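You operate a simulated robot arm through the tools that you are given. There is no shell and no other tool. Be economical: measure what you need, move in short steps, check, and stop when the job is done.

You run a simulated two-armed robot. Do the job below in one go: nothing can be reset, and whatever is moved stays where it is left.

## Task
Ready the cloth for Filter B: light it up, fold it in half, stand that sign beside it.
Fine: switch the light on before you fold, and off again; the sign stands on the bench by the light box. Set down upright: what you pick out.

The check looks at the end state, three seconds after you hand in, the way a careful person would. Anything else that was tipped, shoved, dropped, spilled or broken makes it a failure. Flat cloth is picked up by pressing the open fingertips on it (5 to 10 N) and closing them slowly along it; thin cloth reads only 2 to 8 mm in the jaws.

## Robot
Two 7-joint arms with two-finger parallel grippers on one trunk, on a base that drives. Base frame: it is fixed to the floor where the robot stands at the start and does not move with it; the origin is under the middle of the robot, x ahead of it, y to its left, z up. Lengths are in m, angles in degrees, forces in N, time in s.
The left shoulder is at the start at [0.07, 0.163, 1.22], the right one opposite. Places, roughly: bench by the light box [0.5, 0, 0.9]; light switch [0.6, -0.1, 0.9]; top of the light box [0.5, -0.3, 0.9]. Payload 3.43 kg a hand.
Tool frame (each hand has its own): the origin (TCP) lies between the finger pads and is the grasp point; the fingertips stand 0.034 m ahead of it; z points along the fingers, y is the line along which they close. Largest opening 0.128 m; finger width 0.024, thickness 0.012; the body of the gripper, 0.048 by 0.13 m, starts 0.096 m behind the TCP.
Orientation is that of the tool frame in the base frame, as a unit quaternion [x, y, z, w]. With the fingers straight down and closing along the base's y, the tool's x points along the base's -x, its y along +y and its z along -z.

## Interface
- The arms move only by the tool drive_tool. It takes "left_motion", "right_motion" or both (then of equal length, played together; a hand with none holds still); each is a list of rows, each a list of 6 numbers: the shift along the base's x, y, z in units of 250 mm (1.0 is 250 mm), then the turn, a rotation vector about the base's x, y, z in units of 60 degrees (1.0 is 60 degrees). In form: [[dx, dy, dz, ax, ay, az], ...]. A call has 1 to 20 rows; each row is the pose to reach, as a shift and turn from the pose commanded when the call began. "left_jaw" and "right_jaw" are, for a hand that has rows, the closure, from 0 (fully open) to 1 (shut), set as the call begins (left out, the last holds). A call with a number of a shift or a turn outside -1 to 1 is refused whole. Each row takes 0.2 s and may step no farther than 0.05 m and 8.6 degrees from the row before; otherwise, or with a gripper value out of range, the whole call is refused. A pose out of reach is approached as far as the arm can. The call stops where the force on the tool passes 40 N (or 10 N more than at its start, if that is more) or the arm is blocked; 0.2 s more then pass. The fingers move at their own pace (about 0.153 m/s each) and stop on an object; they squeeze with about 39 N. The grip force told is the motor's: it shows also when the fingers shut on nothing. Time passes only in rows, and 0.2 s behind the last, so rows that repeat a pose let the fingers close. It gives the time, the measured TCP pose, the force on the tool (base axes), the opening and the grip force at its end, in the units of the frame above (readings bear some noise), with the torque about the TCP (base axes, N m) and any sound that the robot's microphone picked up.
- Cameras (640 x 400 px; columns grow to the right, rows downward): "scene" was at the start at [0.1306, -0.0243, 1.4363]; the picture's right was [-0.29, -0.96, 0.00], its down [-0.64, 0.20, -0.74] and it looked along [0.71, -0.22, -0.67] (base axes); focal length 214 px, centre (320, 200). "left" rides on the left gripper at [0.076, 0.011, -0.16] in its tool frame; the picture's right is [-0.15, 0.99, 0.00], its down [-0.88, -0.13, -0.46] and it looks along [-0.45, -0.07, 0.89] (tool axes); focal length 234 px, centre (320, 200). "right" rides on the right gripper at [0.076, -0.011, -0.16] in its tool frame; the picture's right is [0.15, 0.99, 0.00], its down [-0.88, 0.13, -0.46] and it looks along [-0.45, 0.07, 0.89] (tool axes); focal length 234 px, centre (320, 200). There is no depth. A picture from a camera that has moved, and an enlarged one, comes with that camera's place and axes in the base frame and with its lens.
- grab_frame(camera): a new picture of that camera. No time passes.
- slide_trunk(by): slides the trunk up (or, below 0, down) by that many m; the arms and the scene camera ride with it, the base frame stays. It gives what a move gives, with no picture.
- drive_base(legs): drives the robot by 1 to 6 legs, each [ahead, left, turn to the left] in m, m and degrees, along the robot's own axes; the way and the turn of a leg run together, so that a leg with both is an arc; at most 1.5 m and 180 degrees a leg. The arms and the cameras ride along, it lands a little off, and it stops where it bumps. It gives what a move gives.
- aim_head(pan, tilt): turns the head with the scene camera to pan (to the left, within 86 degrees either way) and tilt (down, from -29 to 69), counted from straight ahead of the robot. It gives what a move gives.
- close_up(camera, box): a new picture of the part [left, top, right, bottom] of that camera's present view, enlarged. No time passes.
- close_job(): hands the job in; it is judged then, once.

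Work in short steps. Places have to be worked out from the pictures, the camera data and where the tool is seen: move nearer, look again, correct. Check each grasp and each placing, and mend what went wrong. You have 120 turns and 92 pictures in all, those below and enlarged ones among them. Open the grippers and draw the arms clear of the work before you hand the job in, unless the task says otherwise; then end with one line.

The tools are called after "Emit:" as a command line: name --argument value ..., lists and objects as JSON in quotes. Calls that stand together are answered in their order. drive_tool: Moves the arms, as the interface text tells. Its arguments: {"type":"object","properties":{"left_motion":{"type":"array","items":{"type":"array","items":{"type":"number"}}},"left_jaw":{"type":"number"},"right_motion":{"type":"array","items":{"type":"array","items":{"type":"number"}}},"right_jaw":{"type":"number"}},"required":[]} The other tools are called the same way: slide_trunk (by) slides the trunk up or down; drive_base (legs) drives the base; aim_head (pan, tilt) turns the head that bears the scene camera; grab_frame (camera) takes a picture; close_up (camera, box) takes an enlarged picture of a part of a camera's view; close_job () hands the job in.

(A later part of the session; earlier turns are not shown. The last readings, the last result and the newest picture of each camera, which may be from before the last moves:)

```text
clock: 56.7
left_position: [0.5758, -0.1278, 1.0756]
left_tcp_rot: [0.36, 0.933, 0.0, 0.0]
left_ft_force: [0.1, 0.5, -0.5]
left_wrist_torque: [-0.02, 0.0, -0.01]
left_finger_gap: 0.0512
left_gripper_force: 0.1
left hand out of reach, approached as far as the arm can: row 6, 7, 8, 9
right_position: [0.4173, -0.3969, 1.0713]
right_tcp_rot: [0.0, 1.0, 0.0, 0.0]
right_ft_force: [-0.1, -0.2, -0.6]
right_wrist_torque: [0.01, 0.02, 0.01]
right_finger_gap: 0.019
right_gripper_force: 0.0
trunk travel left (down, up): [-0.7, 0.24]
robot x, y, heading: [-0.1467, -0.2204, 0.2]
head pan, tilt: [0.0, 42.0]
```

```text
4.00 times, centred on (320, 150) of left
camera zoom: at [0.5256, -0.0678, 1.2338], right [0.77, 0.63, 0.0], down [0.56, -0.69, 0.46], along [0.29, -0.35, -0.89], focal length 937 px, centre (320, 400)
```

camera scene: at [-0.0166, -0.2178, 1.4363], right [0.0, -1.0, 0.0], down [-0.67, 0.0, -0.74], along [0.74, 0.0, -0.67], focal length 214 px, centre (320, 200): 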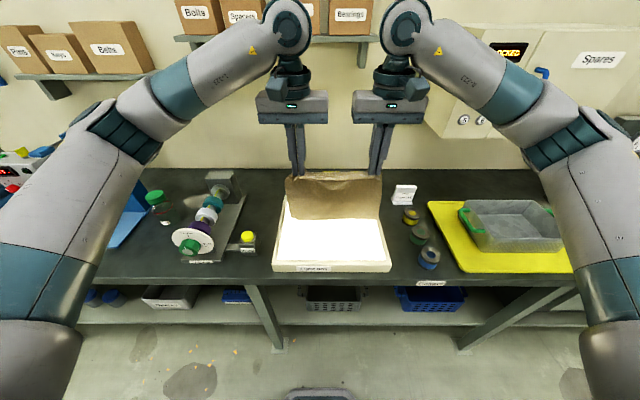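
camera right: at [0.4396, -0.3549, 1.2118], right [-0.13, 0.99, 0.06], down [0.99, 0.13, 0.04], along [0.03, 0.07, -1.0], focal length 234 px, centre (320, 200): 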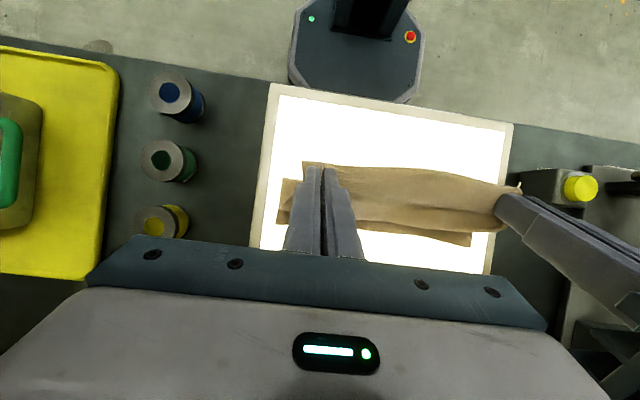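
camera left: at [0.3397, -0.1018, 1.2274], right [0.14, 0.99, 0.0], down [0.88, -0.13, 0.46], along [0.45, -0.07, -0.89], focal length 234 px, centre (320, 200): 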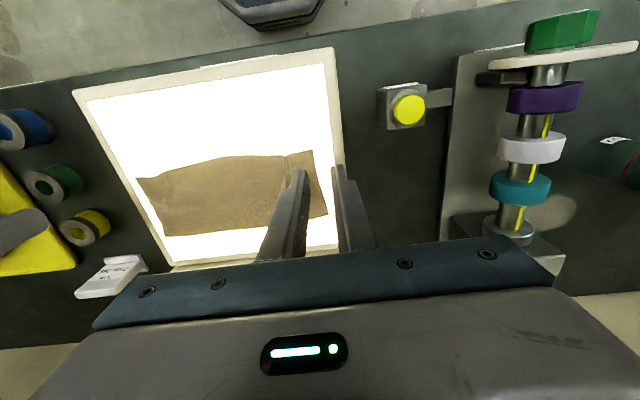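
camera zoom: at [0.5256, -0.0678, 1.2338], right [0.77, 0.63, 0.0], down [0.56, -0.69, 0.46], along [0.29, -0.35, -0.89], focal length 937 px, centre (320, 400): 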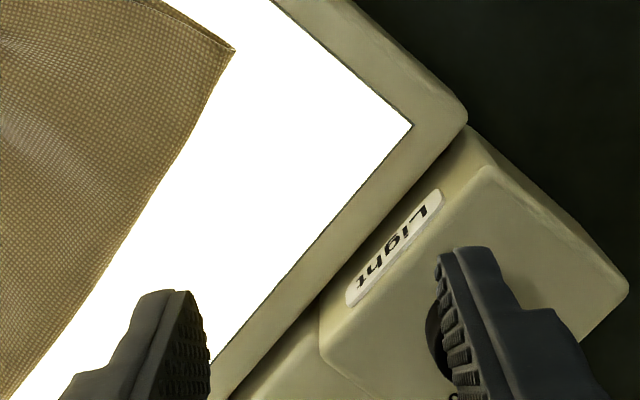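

The knob is out of reach from here. I'll raise the hands and pull the left one back, then drive the base forward and left.

Emit:
drive_tool --left_motion '[[-0.1, 0, 0.1, 0, 0, 0], [-0.2, 0, 0.2, 0, 0, 0], [-0.3, 0, 0.3, 0, 0, 0], [-0.4, 0, 0.4, 0, 0, 0], [-0.5, 0, 0.4, 0, 0, 0]]' --right_motion '[[0, 0, 0.1, 0, 0, 0], [0, -0.1, 0.2, 0, 0, 0], [0, -0.2, 0.3, 0, 0, 0], [0, -0.3, 0.4, 0, 0, 0], [0, -0.4, 0.5, 0, 0, 0]]'

Emit:
drive_base --legs '[[0.14, 0.12, 0]]'

Emit:
grab_frame --camera "scene"

```text
clock: 57.9
left_position: [0.4505, -0.1258, 1.1757]
left_tcp_rot: [0.361, 0.933, 0.0, 0.0]
left_ft_force: [0.0, -0.5, 0.6]
left_wrist_torque: [-0.02, -0.03, 0.01]
left_finger_gap: 0.0513
left_gripper_force: 0.1
right_position: [0.4169, -0.4978, 1.1978]
right_tcp_rot: [0.0, 1.0, -0.001, 0.0]
right_ft_force: [-0.6, 0.2, -0.1]
right_wrist_torque: [0.02, -0.03, -0.02]
right_finger_gap: 0.019
right_gripper_force: 0.1
trunk travel left (down, up): [-0.7, 0.24]
robot x, y, heading: [-0.1519, -0.218, -0.1]
head pan, tilt: [0.0, 42.0]
```

```text
clock: 59.4
left_position: [0.5893, -0.0078, 1.1775]
left_tcp_rot: [0.361, 0.933, 0.001, 0.001]
left_ft_force: [0.2, -0.9, -0.3]
left_wrist_torque: [0.01, -0.03, -0.01]
left_finger_gap: 0.051
left_gripper_force: 0.0
right_position: [0.556, -0.3792, 1.1981]
right_tcp_rot: [-0.001, 1.0, 0.0, 0.0]
right_ft_force: [-0.2, -0.2, -0.4]
right_wrist_torque: [0.04, 0.0, -0.01]
right_finger_gap: 0.019
right_gripper_force: 0.1
trunk travel left (down, up): [-0.7, 0.24]
robot x, y, heading: [-0.0102, -0.1, 0.3]
head pan, tilt: [0.0, 42.0]
```

```text
37 pictures are left
camera scene: at [0.1227, -0.0997, 1.4364], right [0.0, -1.0, 0.0], down [-0.67, 0.0, -0.74], along [0.74, 0.0, -0.67], focal length 214 px, centre (320, 200)
```

scene: 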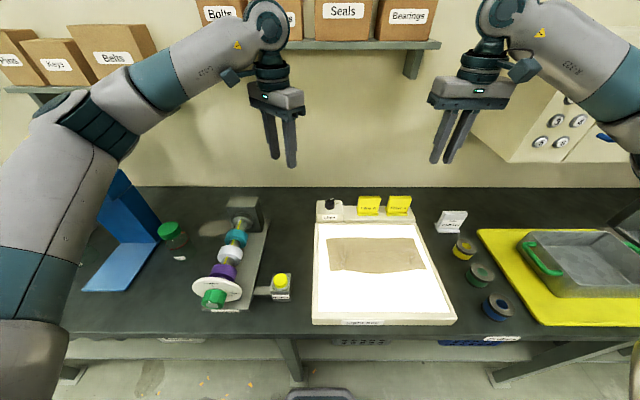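

The base is now at about (-0.01, -0.10). I'll bring the left hand above the knob and complete the turn to -60°.

Emit:
drive_tool --left_motion '[[0.05, -0.12, -0.05, 0, 0, -0.07], [0.1, -0.25, -0.12, 0, 0, -0.15], [0.15, -0.37, -0.22, 0, 0, -0.22], [0.213, -0.495, -0.33, 0, 0, -0.295], [0.213, -0.495, -0.43, 0, 0, -0.295], [0.213, -0.495, -0.43, 0, 0, -0.295]]'

Emit:
close_up --camera "scene" --box '[290, 165, 370, 215]'

Emit:
close_up --camera "left" --box '[240, 100, 400, 200]'

```text
clock: 60.8
left_position: [0.6454, -0.1292, 1.0668]
left_tcp_rot: [0.497, 0.868, 0.001, -0.001]
left_ft_force: [-0.1, -0.5, 0.2]
left_wrist_torque: [-0.01, -0.01, -0.06]
left_finger_gap: 0.0512
left_gripper_force: 0.1
left hand out of reach, approached as far as the arm can: row 4
right_position: [0.5572, -0.3786, 1.1988]
right_tcp_rot: [-0.001, 1.0, 0.0, -0.001]
right_ft_force: [-0.1, 1.4, 0.0]
right_wrist_torque: [-0.01, 0.0, -0.01]
right_finger_gap: 0.019
right_gripper_force: 0.1
trunk travel left (down, up): [-0.7, 0.24]
robot x, y, heading: [-0.0092, -0.099, 0.2]
head pan, tilt: [0.0, 42.0]
```

```text
8.00 times, centred on (330, 190) of scene
camera zoom: at [0.1233, -0.0992, 1.4363], right [0.0, -1.0, 0.0], down [-0.67, 0.0, -0.74], along [0.74, 0.0, -0.67], focal length 1716 px, centre (240, 280)
```

zoom: 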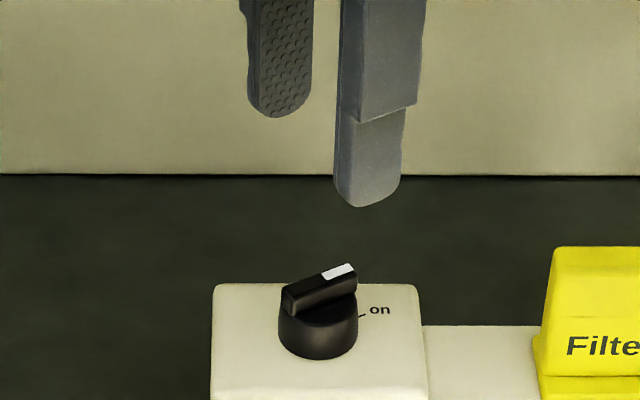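

```text
4.00 times, centred on (320, 150) of left
camera zoom: at [0.616, -0.0581, 1.2246], right [0.93, 0.37, 0.0], down [0.33, -0.83, 0.46], along [0.17, -0.42, -0.89], focal length 937 px, centre (320, 400)
```

zoom: 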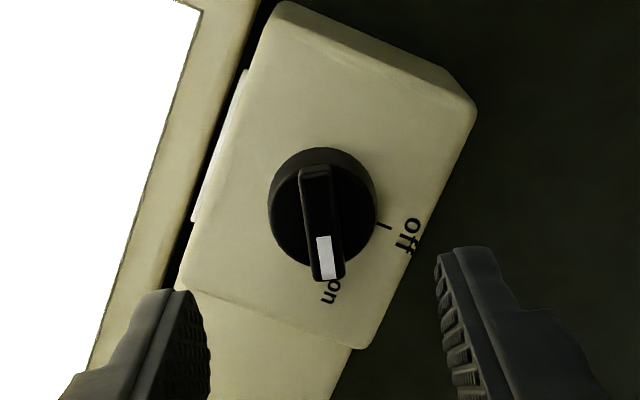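

The hand is aligned with the bar. I'll lower onto it and close.

Emit:
drive_tool --left_motion '[[0, 0, -0.1, 0, 0, 0], [0, 0, -0.2, 0, 0, 0], [0, 0.008, -0.292, 0, 0, 0], [0, 0.008, -0.292, 0, 0, 0]]'

Emit:
drive_tool --left_motion '[[0, 0, 0, 0, 0, 0], [0, 0, 0, 0, 0, 0], [0, 0, 0, 0, 0, 0], [0, 0, 0, 0, 0, 0]]' --left_jaw 1.0

```text
clock: 61.8
left_position: [0.644, -0.1274, 0.9946]
left_tcp_rot: [0.5, 0.866, 0.001, 0.0]
left_ft_force: [-0.1, 0.1, -0.1]
left_wrist_torque: [0.0, 0.02, -0.01]
left_finger_gap: 0.0512
left_gripper_force: 0.1
right_position: [0.5577, -0.3783, 1.1968]
right_tcp_rot: [-0.001, 1.0, 0.0, 0.0]
right_ft_force: [-0.3, -0.1, 1.0]
right_wrist_torque: [-0.01, 0.0, -0.01]
right_finger_gap: 0.0193
right_gripper_force: 0.0
trunk travel left (down, up): [-0.7, 0.24]
robot x, y, heading: [-0.0083, -0.0981, 0.1]
head pan, tilt: [0.0, 42.0]
```

```text
clock: 62.8
left_position: [0.6451, -0.127, 0.9951]
left_tcp_rot: [0.5, 0.866, 0.0, 0.0]
left_ft_force: [1.6, -0.2, 1.4]
left_wrist_torque: [-0.02, -0.17, -0.02]
left_finger_gap: 0.0096
left_gripper_force: 43.5
right_position: [0.5582, -0.3787, 1.1991]
right_tcp_rot: [-0.001, 1.0, 0.0, 0.0]
right_ft_force: [-0.5, -0.4, 0.0]
right_wrist_torque: [0.0, 0.03, 0.0]
right_finger_gap: 0.0195
right_gripper_force: 0.1
trunk travel left (down, up): [-0.7, 0.24]
robot x, y, heading: [-0.0156, -0.1004, 0.1]
head pan, tilt: [0.0, 42.0]
```

The bar is gripped, so I'll turn it back +60°.

Emit:
drive_tool --left_motion '[[0, 0, 0, 0, 0, 0.13], [0, 0, 0, 0, 0, 0.26], [0, 0, 0, 0, 0, 0.39], [0, 0, 0, 0, 0, 0.52], [0, 0, 0, 0, 0, 0.65], [0, 0, 0, 0, 0, 0.78], [0, 0, 0, 0, 0, 0.91], [0, 0, 0, 0, 0, 1.0]]'

Emit:
close_up --camera "scene" --box '[290, 180, 450, 280]'

```text
clock: 64.6
left_position: [0.6427, -0.1308, 0.9954]
left_tcp_rot: [0.001, 1.0, 0.0, -0.001]
left_ft_force: [-16.7, -9.9, -16.6]
left_wrist_torque: [-0.36, -0.48, -0.14]
left_finger_gap: 0.01
left_gripper_force: 43.6
right_position: [0.5554, -0.3804, 1.1977]
right_tcp_rot: [-0.001, 1.0, 0.001, 0.0]
right_ft_force: [0.6, -0.3, -1.1]
right_wrist_torque: [0.0, -0.02, -0.01]
right_finger_gap: 0.0191
right_gripper_force: 0.1
trunk travel left (down, up): [-0.7, 0.24]
robot x, y, heading: [-0.0142, -0.098, -0.0]
head pan, tilt: [0.0, 42.0]
```

```text
4.00 times, centred on (370, 230) of scene
camera zoom: at [0.1226, -0.101, 1.4362], right [0.0, -1.0, 0.0], down [-0.67, 0.0, -0.74], along [0.74, 0.0, -0.67], focal length 858 px, centre (120, 80)
```

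zoom: 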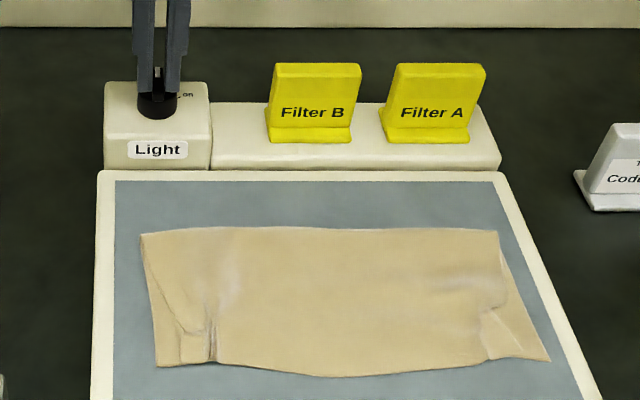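

The light is off. I'll release the knob, rise, and start turning the hand toward -90° yaw to grip the Filter B sign by its thickness.

Emit:
drive_tool --left_motion '[[0, 0, 0, 0, 0, 0], [0, 0, 0, 0, 0, 0], [0, 0, 0.1, 0, 0, 0], [0, 0, 0.25, 0, 0, 0], [0, 0, 0.4, 0, 0, 0], [0, 0, 0.55, 0, 0, 0], [-0.1, -0.05, 0.6, 0, 0, -0.13], [-0.1, -0.1, 0.6, 0, 0, -0.26], [-0.1, -0.15, 0.6, 0, 0, -0.39], [-0.1, -0.2, 0.6, 0, 0, -0.52], [-0.1, -0.25, 0.6, 0, 0, -0.65], [-0.1, -0.3, 0.6, 0, 0, -0.78], [-0.1, -0.35, 0.6, 0, 0, -0.91], [-0.1, -0.4, 0.6, 0, 0, -1.0]]' --left_jaw 0.6

Emit:
drive_tool --left_motion '[[0, 0, 0, 0, 0, -0.13], [0, 0, 0, 0, 0, -0.26], [0, 0, 0, 0, 0, -0.39], [0, 0, 0, 0, 0, -0.5], [0, 0, 0, 0, 0, -0.5]]'

Emit:
grab_frame --camera "scene"

Emit:
grab_frame --camera "left"

```text
clock: 67.6
left_position: [0.6201, -0.2306, 1.1455]
left_tcp_rot: [0.501, 0.866, 0.0, 0.001]
left_ft_force: [-1.0, -0.8, -1.0]
left_wrist_torque: [0.01, -0.02, 0.01]
left_finger_gap: 0.0514
left_gripper_force: 0.1
right_position: [0.5562, -0.3787, 1.1982]
right_tcp_rot: [-0.001, 1.0, 0.001, 0.0]
right_ft_force: [-0.7, -0.1, 0.3]
right_wrist_torque: [0.02, -0.01, -0.02]
right_finger_gap: 0.0192
right_gripper_force: 0.0
trunk travel left (down, up): [-0.7, 0.24]
robot x, y, heading: [-0.0124, -0.0977, 0.4]
head pan, tilt: [0.0, 42.0]
```

```text
clock: 68.8
left_position: [0.5854, -0.1865, 1.105]
left_tcp_rot: [0.579, 0.815, -0.001, -0.001]
left_ft_force: [0.2, -0.4, 0.0]
left_wrist_torque: [-0.04, 0.01, -0.03]
left_finger_gap: 0.0516
left_gripper_force: 0.1
left hand out of reach, approached as far as the arm can: row 1, 2, 3, 4, 5
right_position: [0.5579, -0.3766, 1.1982]
right_tcp_rot: [0.0, 1.0, 0.0, -0.001]
right_ft_force: [-1.0, 0.3, 0.1]
right_wrist_torque: [-0.06, 0.03, -0.01]
right_finger_gap: 0.019
right_gripper_force: 0.1
trunk travel left (down, up): [-0.7, 0.24]
robot x, y, heading: [-0.0129, -0.0994, 0.0]
head pan, tilt: [0.0, 42.0]
```

```text
33 pictures are left
camera scene: at [0.124, -0.0974, 1.4362], right [0.0, -1.0, 0.0], down [-0.67, 0.0, -0.74], along [0.74, 0.0, -0.67], focal length 214 px, centre (320, 200)
```

scene: 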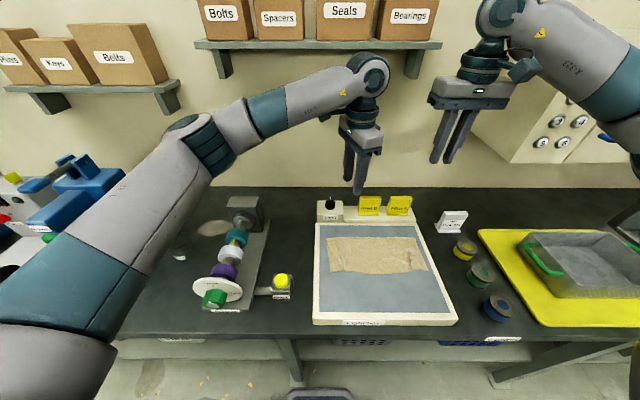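

```text
32 pictures are left
camera left: at [0.57, -0.1096, 1.2609], right [0.98, 0.19, 0.0], down [0.17, -0.87, 0.46], along [0.08, -0.45, -0.89], focal length 234 px, centre (320, 200)
```

left: 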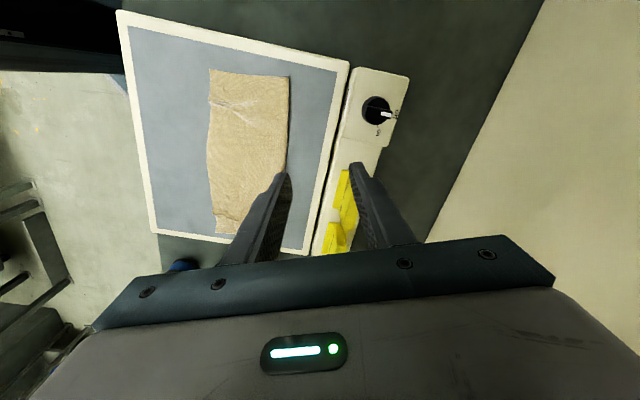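

Yaw -90° is out of the left arm's range here. I'll pull back and turn the other way to test +90°.

Emit:
drive_tool --left_motion '[[-0.05, 0.1, 0.1, 0, 0, 0.14], [-0.1, 0.2, 0.2, 0, 0, 0.28], [-0.15, 0.3, 0.3, 0, 0, 0.42], [-0.2, 0.4, 0.4, 0, 0, 0.56], [-0.25, 0.5, 0.4, 0, 0, 0.7], [-0.25, 0.5, 0.4, 0, 0, 0.84], [-0.25, 0.5, 0.4, 0, 0, 0.98]]'

Emit:
drive_tool --left_motion '[[0, 0, 0, 0, 0, 0.14], [0, 0, 0, 0, 0, 0.28], [0, 0, 0, 0, 0, 0.42], [0, 0, 0, 0, 0, 0.56], [0, 0, 0, 0, 0, 0.7], [0, 0, 0, 0, 0, 0.84], [0, 0, 0, 0, 0, 0.98]]'

Emit:
drive_tool --left_motion '[[0, 0, 0, 0, 0, 0.14], [0, 0, 0, 0, 0, 0.28], [0, 0, 0, 0, 0, 0.42], [0, 0, 0, 0, 0, 0.56], [0, 0, 0, 0, 0, 0.72]]'

```text
clock: 70.4
left_position: [0.5231, -0.0626, 1.2053]
left_tcp_rot: [0.104, 0.995, -0.001, 0.0]
left_ft_force: [-0.3, 0.4, 1.0]
left_wrist_torque: [-0.02, 0.03, -0.02]
left_finger_gap: 0.0516
left_gripper_force: 0.1
right_position: [0.5559, -0.3778, 1.1985]
right_tcp_rot: [-0.001, 1.0, 0.001, 0.001]
right_ft_force: [-0.3, -0.3, 0.2]
right_wrist_torque: [0.0, 0.0, 0.01]
right_finger_gap: 0.0194
right_gripper_force: 0.0
trunk travel left (down, up): [-0.7, 0.24]
robot x, y, heading: [-0.0089, -0.1022, 0.1]
head pan, tilt: [0.0, 42.0]
```

```text
clock: 72.0
left_position: [0.5222, -0.0626, 1.2053]
left_tcp_rot: [-0.398, 0.917, 0.0, 0.0]
left_ft_force: [-0.5, 0.0, -0.4]
left_wrist_torque: [0.02, -0.01, 0.02]
left_finger_gap: 0.0512
left_gripper_force: 0.0
right_position: [0.5584, -0.38, 1.198]
right_tcp_rot: [-0.001, 1.0, 0.0, 0.001]
right_ft_force: [-0.6, -0.2, -0.2]
right_wrist_torque: [-0.01, 0.0, 0.0]
right_finger_gap: 0.0194
right_gripper_force: 0.2
trunk travel left (down, up): [-0.7, 0.24]
robot x, y, heading: [-0.0104, -0.0989, -0.1]
head pan, tilt: [0.0, 42.0]
```

```text
refused: row 5 steps farther than a row can; nothing moved
```

The +47° went fine. I'll continue to +90° with smaller steps.

Emit:
drive_tool --left_motion '[[0, 0, 0, 0, 0, 0.12], [0, 0, 0, 0, 0, 0.24], [0, 0, 0, 0, 0, 0.36], [0, 0, 0, 0, 0, 0.48], [0, 0, 0, 0, 0, 0.6], [0, 0, 0, 0, 0, 0.72]]'

Emit:
grab_frame --camera "left"

Emit:
close_up --camera "scene" --box '[310, 180, 438, 260]'

```text
clock: 73.4
left_position: [0.5226, -0.0621, 1.2063]
left_tcp_rot: [0.708, -0.707, 0.0, 0.001]
left_ft_force: [0.0, -0.1, -0.8]
left_wrist_torque: [0.0, -0.03, -0.01]
left_finger_gap: 0.0511
left_gripper_force: 0.0
right_position: [0.5564, -0.3776, 1.1988]
right_tcp_rot: [-0.001, 1.0, 0.0, -0.001]
right_ft_force: [0.0, 0.8, -0.2]
right_wrist_torque: [0.0, 0.01, 0.0]
right_finger_gap: 0.0192
right_gripper_force: 0.0
trunk travel left (down, up): [-0.7, 0.24]
robot x, y, heading: [-0.0103, -0.1004, 0.2]
head pan, tilt: [0.0, 42.0]
```

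```text
31 pictures are left
camera left: at [0.5102, -0.1385, 1.3631], right [-0.99, 0.14, 0.0], down [0.13, 0.88, 0.46], along [0.07, 0.45, -0.89], focal length 234 px, centre (320, 200)
```

left: 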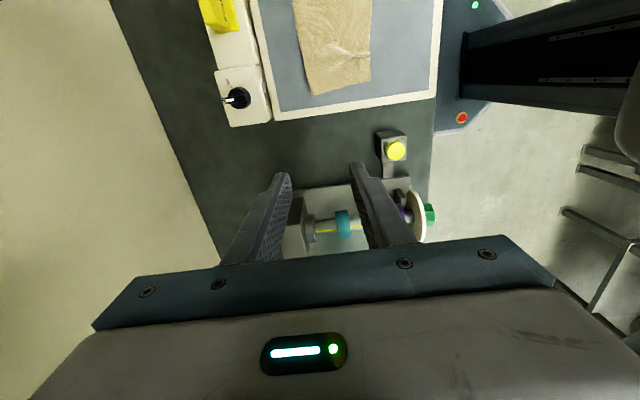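

```text
5.00 times, centred on (374, 220) of scene
camera zoom: at [0.1235, -0.099, 1.4363], right [0.0, -1.0, 0.0], down [-0.67, 0.0, -0.74], along [0.74, 0.0, -0.67], focal length 1072 px, centre (50, 100)
```

zoom: 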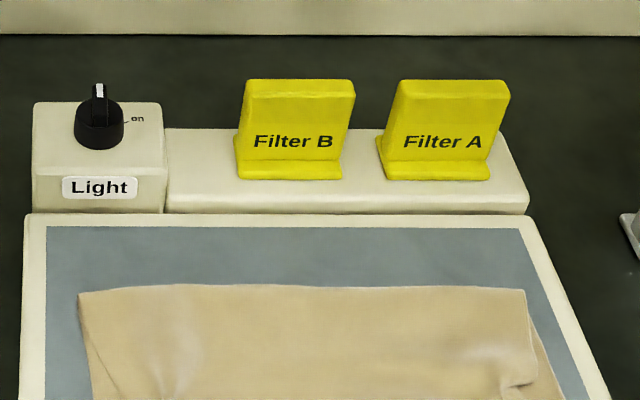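

Yaw +90° works, and the knob is back at off. I'll shift the base right 0.12 so the sign is easier for the left arm, then approach and look.

Emit:
drive_base --legs '[[0, -0.12, 0]]'

Emit:
drive_tool --left_motion '[[0.1, -0.05, 0, 0, 0, 0], [0.2, -0.1, -0.05, 0, 0, 0], [0.3, -0.15, -0.1, 0, 0, 0], [0.4, -0.2, -0.15, 0, 0, 0], [0.4, -0.25, -0.2, 0, 0, 0], [0.4, -0.25, -0.2, 0, 0, 0]]'

Emit:
grab_frame --camera "left"

Emit:
grab_frame --camera "scene"

```text
clock: 74.6
left_position: [0.5227, -0.1818, 1.2067]
left_tcp_rot: [0.707, -0.707, 0.0, 0.0]
left_ft_force: [0.3, 0.7, 0.3]
left_wrist_torque: [-0.01, 0.01, 0.0]
left_finger_gap: 0.0511
left_gripper_force: 0.1
right_position: [0.558, -0.4994, 1.198]
right_tcp_rot: [-0.001, 1.0, -0.001, -0.001]
right_ft_force: [-0.4, -0.2, 0.1]
right_wrist_torque: [-0.02, 0.01, 0.04]
right_finger_gap: 0.0192
right_gripper_force: 0.0
trunk travel left (down, up): [-0.7, 0.24]
robot x, y, heading: [-0.0117, -0.2165, 0.0]
head pan, tilt: [0.0, 42.0]
```

```text
clock: 76.0
left_position: [0.622, -0.246, 1.1558]
left_tcp_rot: [0.707, -0.707, 0.0, -0.001]
left_ft_force: [0.3, 0.2, -0.1]
left_wrist_torque: [-0.04, 0.01, -0.01]
left_finger_gap: 0.051
left_gripper_force: 0.2
right_position: [0.5581, -0.499, 1.1971]
right_tcp_rot: [-0.003, 1.0, -0.001, 0.0]
right_ft_force: [-0.3, 0.0, 0.2]
right_wrist_torque: [-0.01, -0.01, 0.0]
right_finger_gap: 0.0193
right_gripper_force: 0.1
trunk travel left (down, up): [-0.7, 0.24]
robot x, y, heading: [-0.0119, -0.2197, 0.1]
head pan, tilt: [0.0, 42.0]
```

```text
29 pictures are left
camera left: at [0.6103, -0.3219, 1.3124], right [-0.99, 0.15, 0.0], down [0.13, 0.88, 0.46], along [0.07, 0.45, -0.89], focal length 234 px, centre (320, 200)
```

left: 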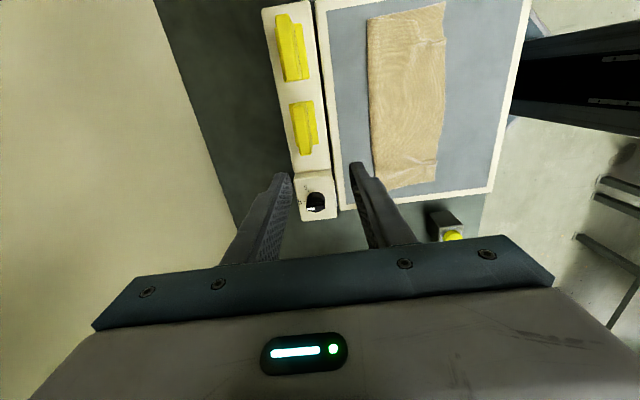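

```text
28 pictures are left
camera scene: at [0.1236, -0.2195, 1.4363], right [0.0, -1.0, 0.0], down [-0.67, 0.0, -0.74], along [0.74, 0.0, -0.67], focal length 214 px, centre (320, 200)
```

scene: 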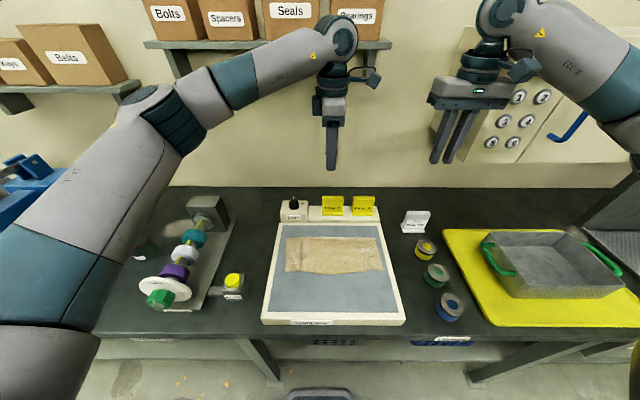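

The hand camera sees sign B from above. I'll zoom in there and on the scene view to triangulate it.

Emit:
close_up --camera "left" --box '[256, 80, 352, 140]'

Emit:
close_up --camera "left" --box '[256, 110, 352, 170]'

Emit:
close_up --camera "scene" --box '[280, 170, 392, 240]'

```text
6.67 times, centred on (304, 110) of left
camera zoom: at [0.6103, -0.3219, 1.3124], right [-0.99, 0.15, 0.0], down [0.13, 0.88, 0.46], along [0.07, 0.45, -0.89], focal length 1561 px, centre (427, 800)
```

zoom: 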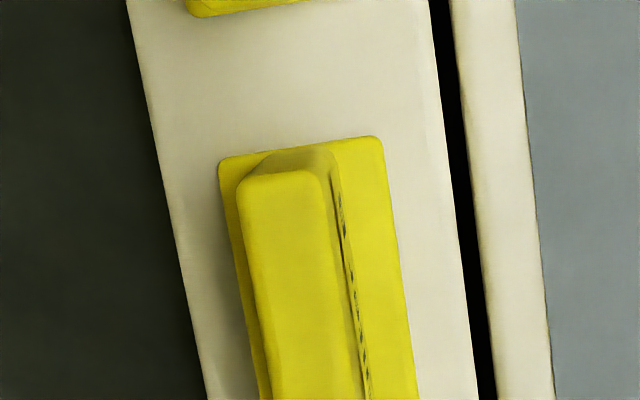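

```text
6.67 times, centred on (304, 140) of left
camera zoom: at [0.6103, -0.3219, 1.3124], right [-0.99, 0.15, 0.0], down [0.13, 0.88, 0.46], along [0.07, 0.45, -0.89], focal length 1561 px, centre (427, 600)
```

zoom: 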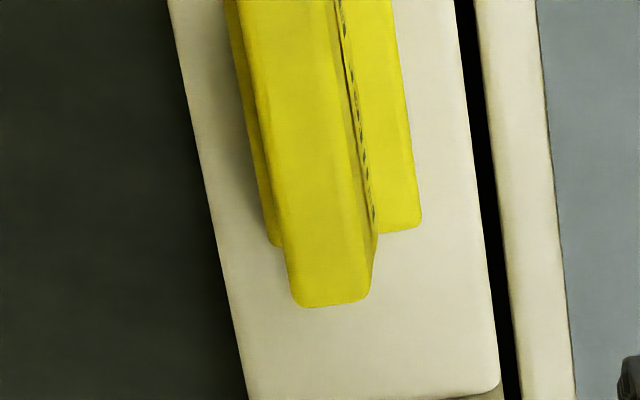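

```text
5.71 times, centred on (336, 205) of scene
camera zoom: at [0.1236, -0.2195, 1.4363], right [0.0, -1.0, 0.0], down [-0.67, 0.0, -0.74], along [0.74, 0.0, -0.67], focal length 1226 px, centre (229, 171)
```

zoom: 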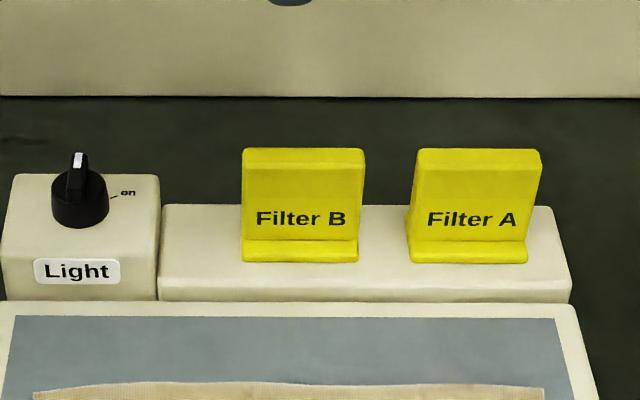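

Sign B: top centre ≈ (0.646, -0.2625, 0.977), plate 17 mm thick and 69 mm wide, foot on the rail at about 0.912. I'll move the hand directly above it.

Emit:
drive_tool --left_motion '[[0.048, -0.033, 0, 0, 0, 0], [0.096, -0.066, 0, 0, 0, 0], [0.096, -0.066, -0.15, 0, 0, 0], [0.096, -0.066, -0.3, 0, 0, 0], [0.096, -0.066, -0.5, 0, 0, 0], [0.096, -0.066, -0.5, 0, 0, 0]]'

Emit:
close_up --camera "left" --box '[240, 90, 400, 190]'

Emit:
close_up --camera "scene" --box '[280, 170, 392, 240]'

```text
clock: 77.4
left_position: [0.6452, -0.2628, 1.0317]
left_tcp_rot: [-0.707, 0.707, 0.0, 0.001]
left_ft_force: [0.5, 0.5, -0.4]
left_wrist_torque: [0.01, -0.01, 0.0]
left_finger_gap: 0.0512
left_gripper_force: 0.1
right_position: [0.5577, -0.4984, 1.1983]
right_tcp_rot: [-0.002, 1.0, 0.0, 0.0]
right_ft_force: [-0.7, 0.4, 0.4]
right_wrist_torque: [0.0, -0.01, 0.0]
right_finger_gap: 0.0195
right_gripper_force: 0.0
trunk travel left (down, up): [-0.7, 0.24]
robot x, y, heading: [-0.0089, -0.2222, 0.2]
head pan, tilt: [0.0, 42.0]
```

```text
4.00 times, centred on (320, 140) of left
camera zoom: at [0.6322, -0.3395, 1.1887], right [-0.99, 0.15, 0.0], down [0.13, 0.88, 0.46], along [0.07, 0.45, -0.89], focal length 937 px, centre (320, 440)
```

zoom: 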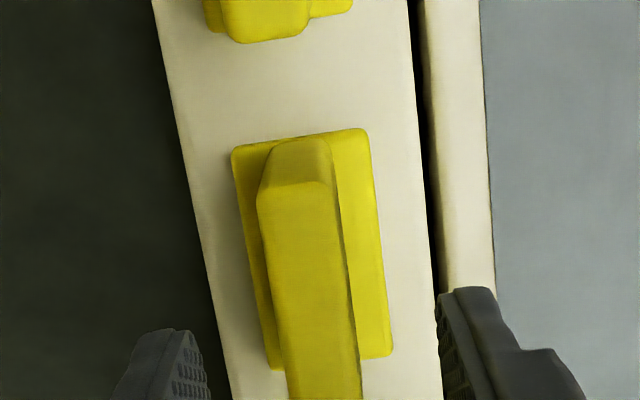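

```text
5.71 times, centred on (336, 205) of scene
camera zoom: at [0.1233, -0.22, 1.4364], right [0.0, -1.0, 0.0], down [-0.67, 0.0, -0.74], along [0.74, 0.0, -0.67], focal length 1226 px, centre (229, 171)
```

zoom: 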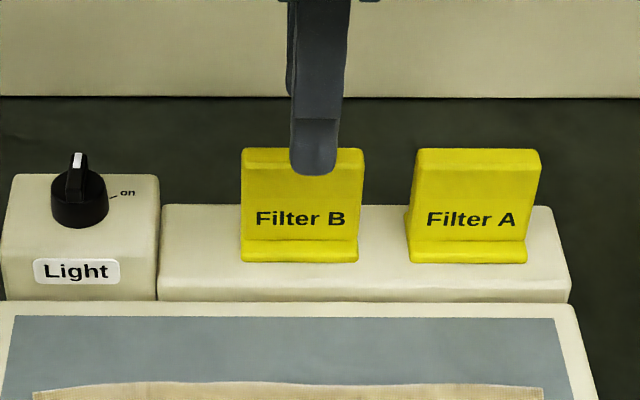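

The plate is centred between the fingers. I'll lower 5 cm and close.

Emit:
drive_tool --left_motion '[[0, 0, -0.07, 0, 0, 0], [0, 0, -0.14, 0, 0, 0], [0, 0, -0.2, 0, 0, 0], [0, 0, -0.2, 0, 0, 0]]'

Emit:
drive_tool --left_motion '[[0, 0, 0, 0, 0, 0], [0, 0, 0, 0, 0, 0], [0, 0, 0, 0, 0, 0], [0, 0, 0, 0, 0, 0]]' --left_jaw 1.0

Emit:
close_up --camera "scene" --box '[280, 170, 392, 240]'

```text
clock: 78.4
left_position: [0.6456, -0.2635, 0.9808]
left_tcp_rot: [-0.707, 0.707, -0.001, 0.001]
left_ft_force: [-0.8, 0.1, 0.0]
left_wrist_torque: [0.03, 0.0, -0.02]
left_finger_gap: 0.0512
left_gripper_force: 0.0
right_position: [0.5576, -0.5, 1.1986]
right_tcp_rot: [-0.002, 1.0, -0.001, -0.001]
right_ft_force: [-0.5, 0.3, 0.0]
right_wrist_torque: [0.02, 0.03, -0.03]
right_finger_gap: 0.0194
right_gripper_force: 0.0
trunk travel left (down, up): [-0.7, 0.24]
robot x, y, heading: [-0.0128, -0.2205, 0.2]
head pan, tilt: [0.0, 42.0]
```

```text
clock: 79.4
left_position: [0.6457, -0.2634, 0.98]
left_tcp_rot: [0.708, -0.706, 0.0, 0.0]
left_ft_force: [0.4, -0.3, -0.2]
left_wrist_torque: [0.01, -0.01, -0.02]
left_finger_gap: 0.0164
left_gripper_force: 39.3
right_position: [0.5572, -0.4995, 1.1977]
right_tcp_rot: [-0.002, 1.0, 0.0, 0.001]
right_ft_force: [0.5, 0.2, -0.3]
right_wrist_torque: [0.0, -0.02, 0.04]
right_finger_gap: 0.019
right_gripper_force: 0.1
trunk travel left (down, up): [-0.7, 0.24]
robot x, y, heading: [-0.0107, -0.2195, 0.3]
head pan, tilt: [0.0, 42.0]
```

```text
5.71 times, centred on (336, 205) of scene
camera zoom: at [0.1239, -0.22, 1.4363], right [0.0, -1.0, 0.0], down [-0.67, 0.0, -0.74], along [0.74, 0.0, -0.67], focal length 1226 px, centre (229, 171)
```

zoom: 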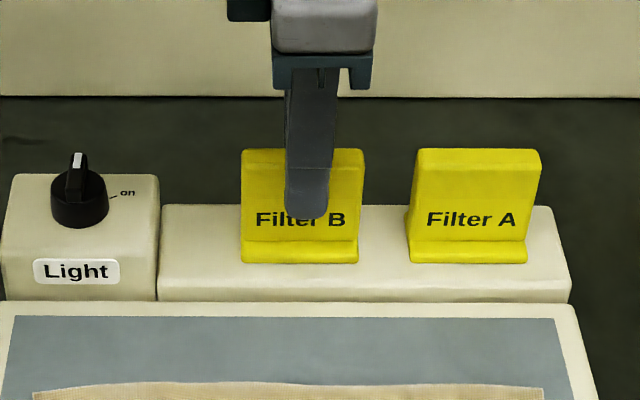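

Gripped (16.4 mm). I'll lift straight up, then carry it to above the bench spot at about (0.52, -0.025), left of the light box.

Emit:
drive_tool --left_motion '[[0, 0, 0.1, 0, 0, 0], [0, 0, 0.25, 0, 0, 0], [0, 0, 0.4, 0, 0, 0], [0, 0, 0.5, 0, 0, 0], [-0.07, 0.136, 0.5, 0, 0, 0], [-0.14, 0.272, 0.5, 0, 0, 0], [-0.21, 0.408, 0.5, 0, 0, 0], [-0.28, 0.544, 0.5, 0, 0, 0], [-0.35, 0.68, 0.5, 0, 0, 0], [-0.42, 0.816, 0.5, 0, 0, 0], [-0.503, 0.954, 0.5, 0, 0, 0], [-0.503, 0.954, 0.5, 0, 0, 0]]'

Emit:
grab_frame --camera "scene"

Emit:
grab_frame --camera "left"

```text
clock: 82.0
left_position: [0.5219, -0.0244, 1.104]
left_tcp_rot: [-0.707, 0.707, 0.001, 0.001]
left_ft_force: [0.3, -0.7, 0.5]
left_wrist_torque: [0.04, -0.01, 0.01]
left_finger_gap: 0.0166
left_gripper_force: 39.0
right_position: [0.558, -0.5001, 1.1971]
right_tcp_rot: [-0.002, 1.0, 0.001, 0.0]
right_ft_force: [0.6, 0.1, -0.2]
right_wrist_torque: [0.03, -0.03, -0.04]
right_finger_gap: 0.0193
right_gripper_force: 0.0
trunk travel left (down, up): [-0.7, 0.24]
robot x, y, heading: [-0.0092, -0.2217, 0.2]
head pan, tilt: [0.0, 42.0]
```

```text
21 pictures are left
camera scene: at [0.1244, -0.2213, 1.4362], right [0.0, -1.0, 0.0], down [-0.67, 0.0, -0.74], along [0.74, 0.0, -0.67], focal length 214 px, centre (320, 200)
```

scene: 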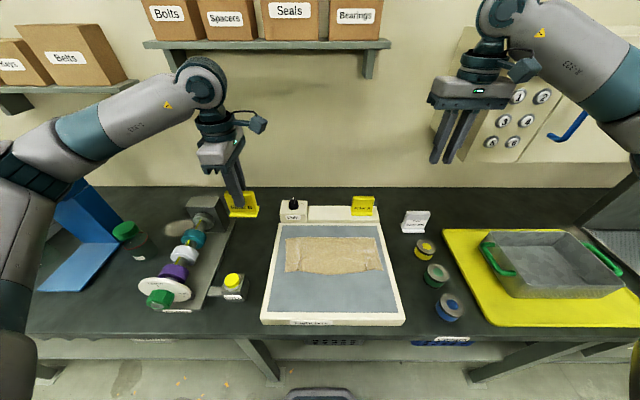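

```text
20 pictures are left
camera left: at [0.5095, -0.1005, 1.2625], right [-0.99, 0.15, 0.0], down [0.13, 0.88, 0.46], along [0.07, 0.45, -0.89], focal length 234 px, centre (320, 200)
```

left: 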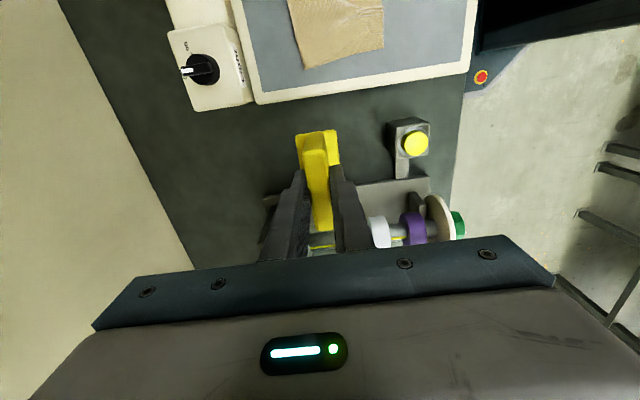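

The sign is held upright over free bench. I'll lower it to just above the expected contact height.

Emit:
drive_tool --left_motion '[[0, 0, -0.12, 0, 0, 0], [0, 0, -0.24, 0, 0, 0], [0, 0, -0.36, 0, 0, 0], [0, 0, -0.46, 0, 0, 0], [0, 0, -0.5, 0, 0, 0], [0, 0, -0.52, 0, 0, 0], [0, 0, -0.54, 0, 0, 0], [0, 0, -0.54, 0, 0, 0]]'

Emit:
close_up --camera "scene" --box '[184, 190, 312, 270]'

```text
clock: 83.8
left_position: [0.521, -0.0251, 0.9696]
left_tcp_rot: [-0.707, 0.707, 0.0, 0.0]
left_ft_force: [-0.4, -0.4, 0.0]
left_wrist_torque: [-0.01, -0.01, 0.01]
left_finger_gap: 0.0167
left_gripper_force: 39.1
right_position: [0.5577, -0.4988, 1.1974]
right_tcp_rot: [-0.002, 1.0, 0.0, 0.0]
right_ft_force: [0.3, -1.0, 0.1]
right_wrist_torque: [0.03, 0.0, -0.01]
right_finger_gap: 0.0189
right_gripper_force: 0.0
trunk travel left (down, up): [-0.7, 0.24]
robot x, y, heading: [-0.0084, -0.2206, 0.3]
head pan, tilt: [0.0, 42.0]
```

```text
5.00 times, centred on (248, 230) of scene
camera zoom: at [0.1237, -0.22, 1.4363], right [0.0, -1.0, 0.0], down [-0.67, 0.0, -0.74], along [0.74, 0.0, -0.67], focal length 1072 px, centre (680, 50)
```

zoom: 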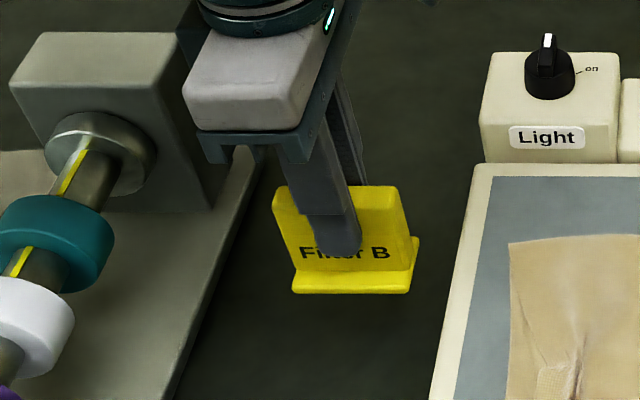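

Still above the bench. I'll step down in 1.5 mm rows until it touches.

Emit:
drive_tool --left_motion '[[0, 0, -0.006, 0, 0, 0], [0, 0, -0.012, 0, 0, 0], [0, 0, -0.018, 0, 0, 0], [0, 0, -0.024, 0, 0, 0], [0, 0, -0.03, 0, 0, 0], [0, 0, -0.036, 0, 0, 0], [0, 0, -0.036, 0, 0, 0]]'

```text
clock: 85.4
left_position: [0.5206, -0.0228, 0.9628]
left_tcp_rot: [0.708, -0.706, 0.0, 0.0]
left_ft_force: [0.2, -0.2, -0.4]
left_wrist_torque: [0.0, 0.03, -0.01]
left_finger_gap: 0.0164
left_gripper_force: 39.0
right_position: [0.5575, -0.4991, 1.1982]
right_tcp_rot: [-0.002, 1.0, -0.001, 0.0]
right_ft_force: [-0.7, 0.5, -0.5]
right_wrist_torque: [-0.01, 0.01, 0.02]
right_finger_gap: 0.0192
right_gripper_force: 0.0
trunk travel left (down, up): [-0.7, 0.24]
robot x, y, heading: [-0.0118, -0.2241, 0.4]
head pan, tilt: [0.0, 42.0]
```

No contact yet; another 6 mm in 1 mm rows.

Emit:
drive_tool --left_motion '[[0, 0, -0.004, 0, 0, 0], [0, 0, -0.008, 0, 0, 0], [0, 0, -0.012, 0, 0, 0], [0, 0, -0.016, 0, 0, 0], [0, 0, -0.02, 0, 0, 0], [0, 0, -0.024, 0, 0, 0], [0, 0, -0.024, 0, 0, 0]]'

Emit:
close_up --camera "scene" --box '[216, 210, 296, 260]'

```text
clock: 87.0
left_position: [0.5213, -0.0244, 0.9562]
left_tcp_rot: [-0.707, 0.707, 0.0, 0.0]
left_ft_force: [1.4, 0.3, -0.4]
left_wrist_torque: [-0.01, -0.02, -0.01]
left_finger_gap: 0.0166
left_gripper_force: 39.2
right_position: [0.5584, -0.499, 1.198]
right_tcp_rot: [-0.001, 1.0, 0.001, 0.0]
right_ft_force: [0.0, 0.3, 0.1]
right_wrist_torque: [0.03, 0.03, 0.04]
right_finger_gap: 0.0193
right_gripper_force: 0.1
trunk travel left (down, up): [-0.7, 0.24]
robot x, y, heading: [-0.0089, -0.2177, 0.3]
head pan, tilt: [0.0, 42.0]
```

```text
8.00 times, centred on (256, 235) of scene
camera zoom: at [0.1238, -0.2199, 1.4363], right [0.0, -1.0, 0.0], down [-0.67, 0.0, -0.74], along [0.74, 0.0, -0.67], focal length 1716 px, centre (832, -80)
```

zoom: 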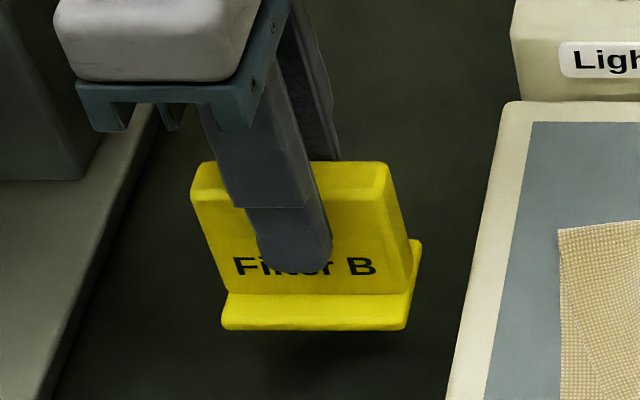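

The shadow shows there is still a gap. I'll go 8 mm more in 1 mm rows.

Emit:
drive_tool --left_motion '[[0, 0, -0.004, 0, 0, 0], [0, 0, -0.008, 0, 0, 0], [0, 0, -0.012, 0, 0, 0], [0, 0, -0.016, 0, 0, 0], [0, 0, -0.02, 0, 0, 0], [0, 0, -0.024, 0, 0, 0], [0, 0, -0.028, 0, 0, 0], [0, 0, -0.032, 0, 0, 0], [0, 0, -0.032, 0, 0, 0]]'

```text
clock: 89.0
left_position: [0.5221, -0.0237, 0.9485]
left_tcp_rot: [-0.707, 0.708, 0.001, -0.001]
left_ft_force: [0.1, -0.9, -0.3]
left_wrist_torque: [0.0, 0.0, 0.0]
left_finger_gap: 0.0165
left_gripper_force: 39.4
right_position: [0.5578, -0.4982, 1.1977]
right_tcp_rot: [-0.001, 1.0, 0.0, 0.001]
right_ft_force: [0.1, -0.1, 0.3]
right_wrist_torque: [0.01, -0.03, -0.01]
right_finger_gap: 0.019
right_gripper_force: 0.0
trunk travel left (down, up): [-0.7, 0.24]
robot x, y, heading: [-0.0097, -0.2225, 0.1]
head pan, tilt: [0.0, 42.0]
```

Still free; 6 mm more at 1 mm per row.

Emit:
drive_tool --left_motion '[[0, 0, -0.004, 0, 0, 0], [0, 0, -0.008, 0, 0, 0], [0, 0, -0.012, 0, 0, 0], [0, 0, -0.016, 0, 0, 0], [0, 0, -0.02, 0, 0, 0], [0, 0, -0.024, 0, 0, 0], [0, 0, -0.024, 0, 0, 0]]'

Emit:
close_up --camera "scene" --box '[216, 210, 296, 260]'

```text
clock: 90.6
left_position: [0.521, -0.0243, 0.9429]
left_tcp_rot: [0.707, -0.707, 0.0, 0.0]
left_ft_force: [0.1, 0.1, -0.5]
left_wrist_torque: [0.01, -0.01, -0.02]
left_finger_gap: 0.0163
left_gripper_force: 39.4
right_position: [0.5579, -0.4989, 1.1988]
right_tcp_rot: [-0.002, 1.0, 0.0, 0.0]
right_ft_force: [0.5, 0.2, -0.8]
right_wrist_torque: [-0.01, 0.0, -0.02]
right_finger_gap: 0.0193
right_gripper_force: 0.0
trunk travel left (down, up): [-0.7, 0.24]
robot x, y, heading: [-0.0092, -0.2189, 0.2]
head pan, tilt: [0.0, 42.0]
```

```text
8.00 times, centred on (256, 235) of scene
camera zoom: at [0.1238, -0.2199, 1.4363], right [0.0, -1.0, 0.0], down [-0.67, 0.0, -0.74], along [0.74, 0.0, -0.67], focal length 1716 px, centre (832, -80)
```

zoom: 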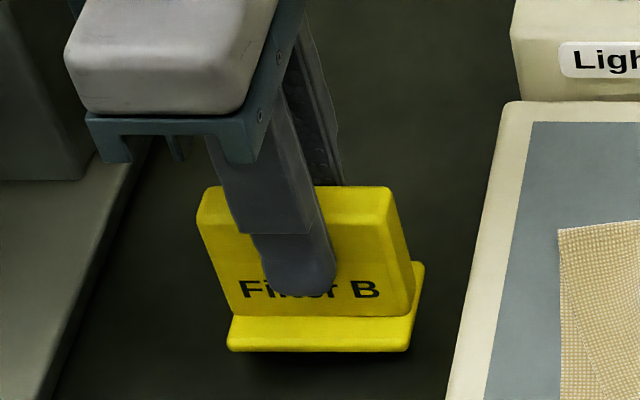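

The shadow is closing. I'll continue 5 mm at 1 mm per row.

Emit:
drive_tool --left_motion '[[0, 0, -0.004, 0, 0, 0], [0, 0, -0.008, 0, 0, 0], [0, 0, -0.012, 0, 0, 0], [0, 0, -0.016, 0, 0, 0], [0, 0, -0.02, 0, 0, 0], [0, 0, -0.02, 0, 0, 0]]'

```text
clock: 92.0
left_position: [0.5206, -0.0237, 0.9371]
left_tcp_rot: [-0.707, 0.707, 0.0, 0.001]
left_ft_force: [0.5, -0.3, -0.3]
left_wrist_torque: [0.0, 0.01, 0.0]
left_finger_gap: 0.0167
left_gripper_force: 38.8
right_position: [0.5583, -0.499, 1.198]
right_tcp_rot: [-0.002, 1.0, 0.001, 0.0]
right_ft_force: [-0.5, -0.5, 0.0]
right_wrist_torque: [-0.03, -0.01, 0.0]
right_finger_gap: 0.0192
right_gripper_force: 0.2
trunk travel left (down, up): [-0.7, 0.24]
robot x, y, heading: [-0.0139, -0.2229, 0.3]
head pan, tilt: [0.0, 42.0]
```

Still free; another 4 mm.

Emit:
drive_tool --left_motion '[[0, 0, -0.004, 0, 0, 0], [0, 0, -0.008, 0, 0, 0], [0, 0, -0.012, 0, 0, 0], [0, 0, -0.016, 0, 0, 0], [0, 0, -0.016, 0, 0, 0]]'

Emit:
close_up --camera "scene" --box '[216, 210, 296, 260]'

```text
clock: 93.2
left_position: [0.5215, -0.0227, 0.932]
left_tcp_rot: [-0.707, 0.707, 0.0, -0.001]
left_ft_force: [0.6, -0.4, -1.2]
left_wrist_torque: [0.02, 0.03, -0.02]
left_finger_gap: 0.0168
left_gripper_force: 39.0
right_position: [0.5578, -0.4987, 1.198]
right_tcp_rot: [-0.002, 1.0, 0.0, 0.0]
right_ft_force: [-0.9, 0.0, -0.1]
right_wrist_torque: [-0.02, 0.0, -0.04]
right_finger_gap: 0.0193
right_gripper_force: 0.0
trunk travel left (down, up): [-0.7, 0.24]
robot x, y, heading: [-0.0086, -0.2209, 0.4]
head pan, tilt: [0.0, 42.0]
```

```text
8.00 times, centred on (256, 235) of scene
camera zoom: at [0.1238, -0.2199, 1.4363], right [0.0, -1.0, 0.0], down [-0.67, 0.0, -0.74], along [0.74, 0.0, -0.67], focal length 1716 px, centre (832, -80)
```

zoom: 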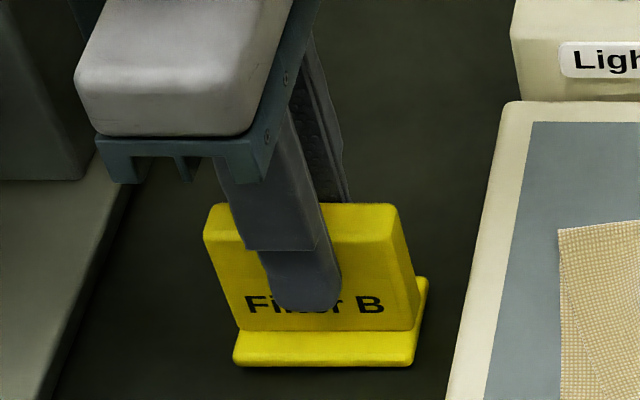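

Nearly touching. 3 mm more in 0.75 mm rows.

Emit:
drive_tool --left_motion '[[0, 0, -0.003, 0, 0, 0], [0, 0, -0.006, 0, 0, 0], [0, 0, -0.009, 0, 0, 0], [0, 0, -0.012, 0, 0, 0], [0, 0, -0.012, 0, 0, 0]]'

```text
clock: 94.4
left_position: [0.52, -0.0242, 0.9304]
left_tcp_rot: [0.707, -0.707, 0.002, -0.001]
left_ft_force: [2.3, 1.8, 9.7]
left_wrist_torque: [0.19, -0.01, 0.01]
left_finger_gap: 0.0162
left_gripper_force: 39.1
right_position: [0.5569, -0.499, 1.1993]
right_tcp_rot: [-0.002, 1.0, 0.0, -0.001]
right_ft_force: [0.3, -0.3, -0.6]
right_wrist_torque: [0.01, -0.04, 0.0]
right_finger_gap: 0.0191
right_gripper_force: 0.0
trunk travel left (down, up): [-0.7, 0.24]
robot x, y, heading: [-0.0043, -0.222, 0.3]
head pan, tilt: [0.0, 42.0]
```

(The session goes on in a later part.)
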